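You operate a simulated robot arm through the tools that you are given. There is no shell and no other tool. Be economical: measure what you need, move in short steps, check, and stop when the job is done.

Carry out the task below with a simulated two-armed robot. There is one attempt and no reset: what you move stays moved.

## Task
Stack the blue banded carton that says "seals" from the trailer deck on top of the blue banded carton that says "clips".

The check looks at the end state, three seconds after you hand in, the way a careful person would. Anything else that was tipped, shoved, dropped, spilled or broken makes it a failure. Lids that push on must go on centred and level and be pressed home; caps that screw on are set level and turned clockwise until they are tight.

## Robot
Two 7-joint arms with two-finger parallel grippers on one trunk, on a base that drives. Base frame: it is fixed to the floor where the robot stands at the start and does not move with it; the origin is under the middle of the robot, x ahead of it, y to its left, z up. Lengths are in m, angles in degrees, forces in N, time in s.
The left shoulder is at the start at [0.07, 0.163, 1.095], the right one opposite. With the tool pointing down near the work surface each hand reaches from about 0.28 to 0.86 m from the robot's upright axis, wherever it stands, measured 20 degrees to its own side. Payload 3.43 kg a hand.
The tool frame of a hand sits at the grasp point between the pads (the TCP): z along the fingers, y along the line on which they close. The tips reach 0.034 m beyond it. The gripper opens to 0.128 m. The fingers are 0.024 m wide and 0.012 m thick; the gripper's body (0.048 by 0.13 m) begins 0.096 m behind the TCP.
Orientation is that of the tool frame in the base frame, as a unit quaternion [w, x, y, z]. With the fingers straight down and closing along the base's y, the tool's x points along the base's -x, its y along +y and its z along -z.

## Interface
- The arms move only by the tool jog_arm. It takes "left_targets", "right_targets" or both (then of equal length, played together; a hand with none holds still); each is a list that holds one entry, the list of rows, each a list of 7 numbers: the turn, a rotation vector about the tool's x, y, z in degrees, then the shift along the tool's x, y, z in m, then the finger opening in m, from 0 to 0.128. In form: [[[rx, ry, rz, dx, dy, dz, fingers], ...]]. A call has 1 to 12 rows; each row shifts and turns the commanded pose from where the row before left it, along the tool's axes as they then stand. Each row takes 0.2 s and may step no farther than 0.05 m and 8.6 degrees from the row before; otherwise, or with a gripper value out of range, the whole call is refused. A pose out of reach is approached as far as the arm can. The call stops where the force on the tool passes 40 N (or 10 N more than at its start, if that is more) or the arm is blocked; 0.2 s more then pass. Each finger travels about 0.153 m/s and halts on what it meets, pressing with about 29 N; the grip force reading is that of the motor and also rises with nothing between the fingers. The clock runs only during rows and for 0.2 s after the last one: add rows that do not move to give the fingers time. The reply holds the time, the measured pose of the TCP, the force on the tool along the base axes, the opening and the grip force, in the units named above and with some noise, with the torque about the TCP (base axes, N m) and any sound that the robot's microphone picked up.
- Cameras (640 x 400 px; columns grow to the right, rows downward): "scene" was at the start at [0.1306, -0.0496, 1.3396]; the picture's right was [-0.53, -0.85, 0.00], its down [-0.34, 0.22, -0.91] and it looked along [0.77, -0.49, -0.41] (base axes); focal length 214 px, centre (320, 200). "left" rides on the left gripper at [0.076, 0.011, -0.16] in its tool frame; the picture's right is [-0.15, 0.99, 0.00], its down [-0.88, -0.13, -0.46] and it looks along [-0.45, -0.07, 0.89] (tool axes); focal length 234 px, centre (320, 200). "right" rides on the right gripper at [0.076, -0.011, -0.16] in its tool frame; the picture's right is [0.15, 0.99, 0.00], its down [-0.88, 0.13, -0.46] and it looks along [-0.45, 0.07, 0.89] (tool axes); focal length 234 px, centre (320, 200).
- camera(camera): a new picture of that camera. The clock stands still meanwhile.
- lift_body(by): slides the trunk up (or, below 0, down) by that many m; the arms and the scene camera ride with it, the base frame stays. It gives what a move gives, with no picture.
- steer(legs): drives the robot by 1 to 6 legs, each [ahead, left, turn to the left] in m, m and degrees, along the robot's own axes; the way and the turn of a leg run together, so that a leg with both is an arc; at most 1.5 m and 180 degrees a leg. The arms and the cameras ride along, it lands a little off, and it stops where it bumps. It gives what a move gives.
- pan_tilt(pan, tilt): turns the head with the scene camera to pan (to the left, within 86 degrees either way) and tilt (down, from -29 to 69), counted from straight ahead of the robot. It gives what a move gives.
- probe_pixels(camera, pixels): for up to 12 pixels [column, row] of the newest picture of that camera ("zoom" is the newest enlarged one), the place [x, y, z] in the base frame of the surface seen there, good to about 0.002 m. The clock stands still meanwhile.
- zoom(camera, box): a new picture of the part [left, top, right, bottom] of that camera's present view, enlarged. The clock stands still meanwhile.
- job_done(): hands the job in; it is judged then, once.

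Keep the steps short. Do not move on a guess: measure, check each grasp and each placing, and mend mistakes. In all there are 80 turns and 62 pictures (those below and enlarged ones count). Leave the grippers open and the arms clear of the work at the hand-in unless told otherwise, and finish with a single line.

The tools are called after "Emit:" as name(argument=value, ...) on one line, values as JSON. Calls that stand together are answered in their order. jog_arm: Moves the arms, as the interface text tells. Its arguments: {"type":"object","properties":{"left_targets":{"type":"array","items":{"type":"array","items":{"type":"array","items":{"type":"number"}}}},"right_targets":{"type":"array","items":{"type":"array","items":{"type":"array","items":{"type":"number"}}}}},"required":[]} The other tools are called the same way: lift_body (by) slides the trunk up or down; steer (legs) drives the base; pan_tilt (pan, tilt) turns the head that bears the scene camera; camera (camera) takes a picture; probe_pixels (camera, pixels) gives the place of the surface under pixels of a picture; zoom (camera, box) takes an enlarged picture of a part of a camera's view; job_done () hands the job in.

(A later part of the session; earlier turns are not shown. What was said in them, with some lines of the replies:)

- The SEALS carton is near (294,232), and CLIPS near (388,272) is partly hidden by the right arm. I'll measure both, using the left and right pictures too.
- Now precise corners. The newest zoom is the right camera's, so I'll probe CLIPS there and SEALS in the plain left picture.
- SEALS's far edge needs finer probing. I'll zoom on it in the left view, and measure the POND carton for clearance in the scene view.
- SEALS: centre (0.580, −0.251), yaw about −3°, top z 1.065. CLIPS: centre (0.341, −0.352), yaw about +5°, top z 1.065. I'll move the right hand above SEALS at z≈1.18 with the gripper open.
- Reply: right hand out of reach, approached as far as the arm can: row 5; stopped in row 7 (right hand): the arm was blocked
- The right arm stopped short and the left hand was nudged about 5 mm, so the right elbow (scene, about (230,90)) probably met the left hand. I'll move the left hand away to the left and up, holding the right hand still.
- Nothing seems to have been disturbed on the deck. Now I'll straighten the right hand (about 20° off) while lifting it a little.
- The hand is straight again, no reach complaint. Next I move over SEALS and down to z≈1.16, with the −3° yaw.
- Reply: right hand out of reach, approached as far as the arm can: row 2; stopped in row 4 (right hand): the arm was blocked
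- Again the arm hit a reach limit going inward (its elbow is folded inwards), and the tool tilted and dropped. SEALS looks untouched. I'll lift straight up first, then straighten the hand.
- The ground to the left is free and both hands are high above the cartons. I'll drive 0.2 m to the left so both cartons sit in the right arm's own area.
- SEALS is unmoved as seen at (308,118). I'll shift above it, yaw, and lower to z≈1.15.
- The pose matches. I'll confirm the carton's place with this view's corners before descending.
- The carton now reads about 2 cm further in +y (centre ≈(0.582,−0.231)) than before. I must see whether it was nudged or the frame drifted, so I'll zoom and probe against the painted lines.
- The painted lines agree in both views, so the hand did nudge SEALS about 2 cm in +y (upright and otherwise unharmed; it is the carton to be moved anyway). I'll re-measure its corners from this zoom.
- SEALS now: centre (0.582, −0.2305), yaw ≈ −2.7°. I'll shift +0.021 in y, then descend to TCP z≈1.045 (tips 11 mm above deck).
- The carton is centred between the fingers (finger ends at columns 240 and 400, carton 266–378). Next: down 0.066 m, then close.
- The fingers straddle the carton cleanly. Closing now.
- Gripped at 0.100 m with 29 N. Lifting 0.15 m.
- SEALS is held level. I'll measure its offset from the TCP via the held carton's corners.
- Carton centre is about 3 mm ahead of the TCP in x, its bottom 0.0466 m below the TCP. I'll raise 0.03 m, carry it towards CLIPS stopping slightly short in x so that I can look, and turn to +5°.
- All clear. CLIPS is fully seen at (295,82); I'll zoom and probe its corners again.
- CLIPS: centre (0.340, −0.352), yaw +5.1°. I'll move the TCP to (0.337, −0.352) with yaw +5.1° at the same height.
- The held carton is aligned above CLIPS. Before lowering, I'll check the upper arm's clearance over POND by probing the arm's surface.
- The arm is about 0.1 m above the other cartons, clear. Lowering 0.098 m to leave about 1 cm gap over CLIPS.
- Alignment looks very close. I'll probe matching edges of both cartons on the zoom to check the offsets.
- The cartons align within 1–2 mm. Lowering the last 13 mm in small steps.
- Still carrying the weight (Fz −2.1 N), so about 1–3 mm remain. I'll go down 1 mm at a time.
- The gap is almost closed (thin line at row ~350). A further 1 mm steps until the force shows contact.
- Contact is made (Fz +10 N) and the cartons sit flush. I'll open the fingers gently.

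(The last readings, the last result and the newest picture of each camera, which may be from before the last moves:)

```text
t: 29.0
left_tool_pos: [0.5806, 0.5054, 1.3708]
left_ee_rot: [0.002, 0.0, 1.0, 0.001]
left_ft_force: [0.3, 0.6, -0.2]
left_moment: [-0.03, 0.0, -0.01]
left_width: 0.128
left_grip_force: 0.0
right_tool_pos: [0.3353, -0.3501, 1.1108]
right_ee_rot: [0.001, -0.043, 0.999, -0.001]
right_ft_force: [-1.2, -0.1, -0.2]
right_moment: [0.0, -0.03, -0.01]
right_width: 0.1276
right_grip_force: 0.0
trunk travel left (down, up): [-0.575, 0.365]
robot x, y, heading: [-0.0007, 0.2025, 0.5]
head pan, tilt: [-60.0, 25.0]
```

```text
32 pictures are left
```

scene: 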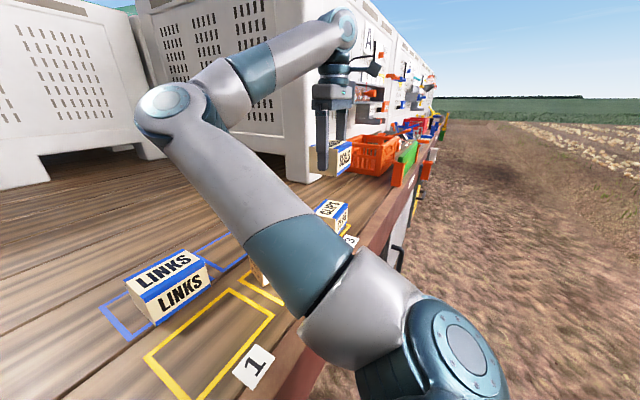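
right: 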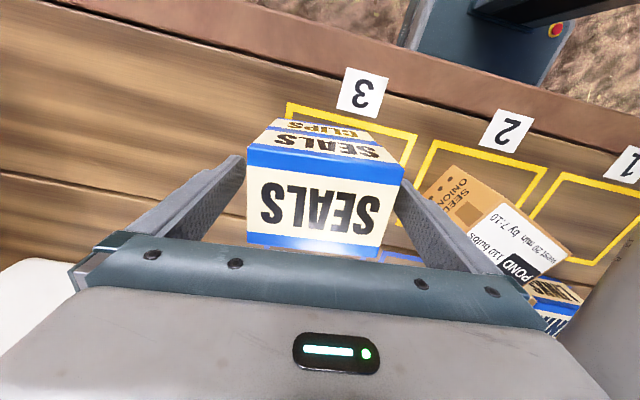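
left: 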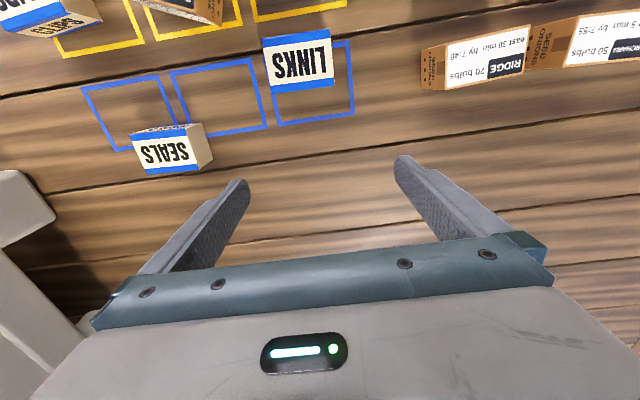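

The fingers are clear on both sides. Raising straight up 0.14 m.

Emit:
jog_arm(right_targets=[[[0, 0, 0, 0, 0, -0.02, 0.128], [0, 0, 0, 0, 0, -0.03, 0.128], [0, 0, 0, 0, 0, -0.03, 0.128], [0, 0, 0, 0, 0, -0.03, 0.128], [0, 0, 0, 0, 0, -0.03, 0.128], [0, 0, 0, 0, 0, -0.03, 0.128], [0, 0, 0, 0, 0, 0, 0.128]]])

Emit:
camera(camera="right")

Emit:
zoom(camera="scene", box=[290, 140, 390, 240])

```text
t: 30.6
left_tool_pos: [0.5822, 0.504, 1.3697]
left_ee_rot: [0.0, 0.0, 1.0, 0.001]
left_ft_force: [-0.2, -0.4, -0.2]
left_moment: [0.01, 0.0, 0.01]
left_width: 0.1278
left_grip_force: 0.1
right_tool_pos: [0.3378, -0.3526, 1.2802]
right_ee_rot: [0.0, -0.043, 0.999, 0.001]
right_ft_force: [-0.8, -0.1, -0.1]
right_moment: [0.05, 0.03, 0.03]
right_width: 0.1281
right_grip_force: 0.0
trunk travel left (down, up): [-0.575, 0.365]
robot x, y, heading: [-0.0014, 0.2005, 0.0]
head pan, tilt: [-60.0, 25.0]
```

```text
31 pictures are left
```

right: 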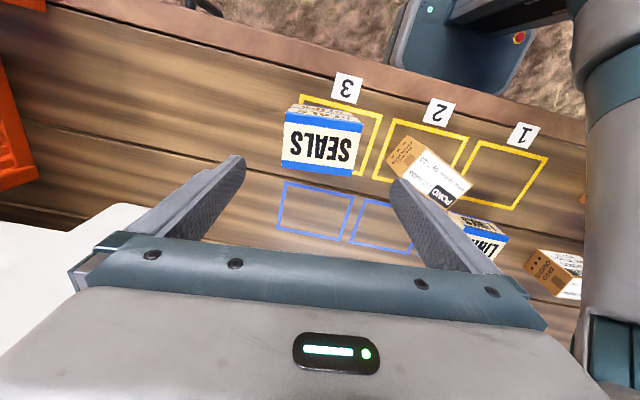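

```text
4.00 times, centred on (340, 190) of scene
```

zoom: 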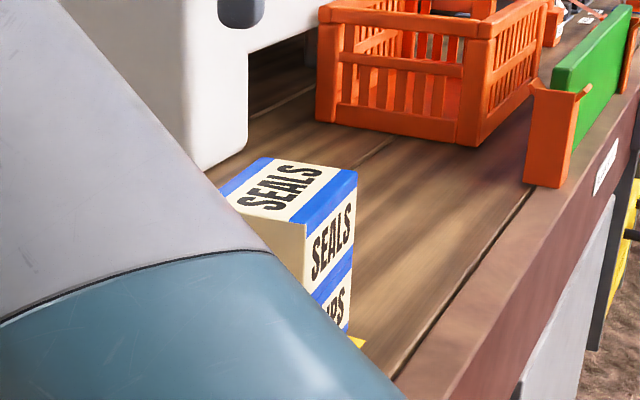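

The stack stands flush. A last check that POND and LINKS are where they were, comparing the first left picture's LINKS in my notes with fresh probes.

Emit:
pan_tilt(pan=-30, tilt=35)

Emit:
probe_pixels(camera="left", pixels=[[270, 88], [331, 84], [300, 60]])

Emit:
camera(camera="scene")

Emit:
probe_pixels(camera="right", pixels=[[420, 143], [470, 184], [287, 126], [361, 132], [353, 173], [284, 165]])

```text
t: 31.5
left_tool_pos: [0.5817, 0.5053, 1.3697]
left_ee_rot: [0.002, -0.001, 1.0, 0.001]
left_ft_force: [0.7, 0.1, 0.0]
left_moment: [-0.02, -0.01, 0.03]
left_width: 0.1281
left_grip_force: 0.0
right_tool_pos: [0.3361, -0.3508, 1.2792]
right_ee_rot: [0.001, -0.044, 0.999, 0.0]
right_ft_force: [0.9, -0.5, -0.9]
right_moment: [0.02, -0.01, -0.01]
right_width: 0.1282
right_grip_force: 0.0
trunk travel left (down, up): [-0.575, 0.365]
robot x, y, heading: [-0.0002, 0.2035, 0.1]
head pan, tilt: [-30.0, 35.0]
```

```text
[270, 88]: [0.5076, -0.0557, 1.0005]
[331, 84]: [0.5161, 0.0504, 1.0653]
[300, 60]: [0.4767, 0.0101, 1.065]
```

```text
29 pictures are left
```

scene: 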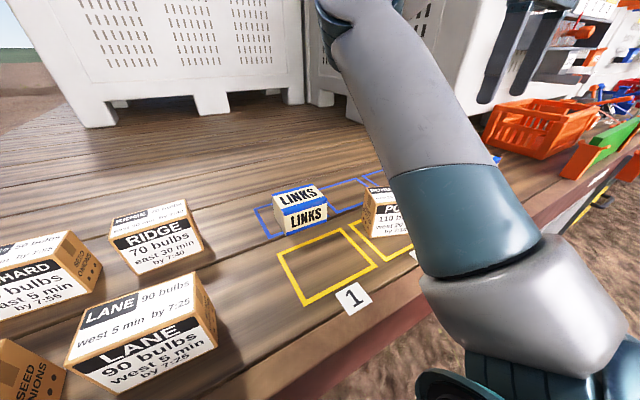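

```text
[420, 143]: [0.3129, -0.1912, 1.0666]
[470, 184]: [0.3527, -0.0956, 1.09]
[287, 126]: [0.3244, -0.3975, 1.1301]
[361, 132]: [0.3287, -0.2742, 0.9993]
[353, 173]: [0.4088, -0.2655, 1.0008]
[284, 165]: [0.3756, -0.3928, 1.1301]
```

Emit:
probe_pixels(camera="scene", pixels=[[275, 195], [284, 215], [326, 204], [311, 187]])

```text
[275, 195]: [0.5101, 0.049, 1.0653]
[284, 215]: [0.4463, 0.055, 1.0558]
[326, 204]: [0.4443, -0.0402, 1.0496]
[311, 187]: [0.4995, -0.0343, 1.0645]
```

POND and LINKS haven't moved, SEALS's top reads 1.130 (two carton heights), and the right hand is open and clear. Handing in.

Emit:
job_done()

```text
The job is handed in.
```

The SEALS carton is stacked flush on the CLIPS carton, lined up within about 2 mm, with both grippers open and clear; on the way I nudged SEALS about 2 cm along the deck before picking it up.
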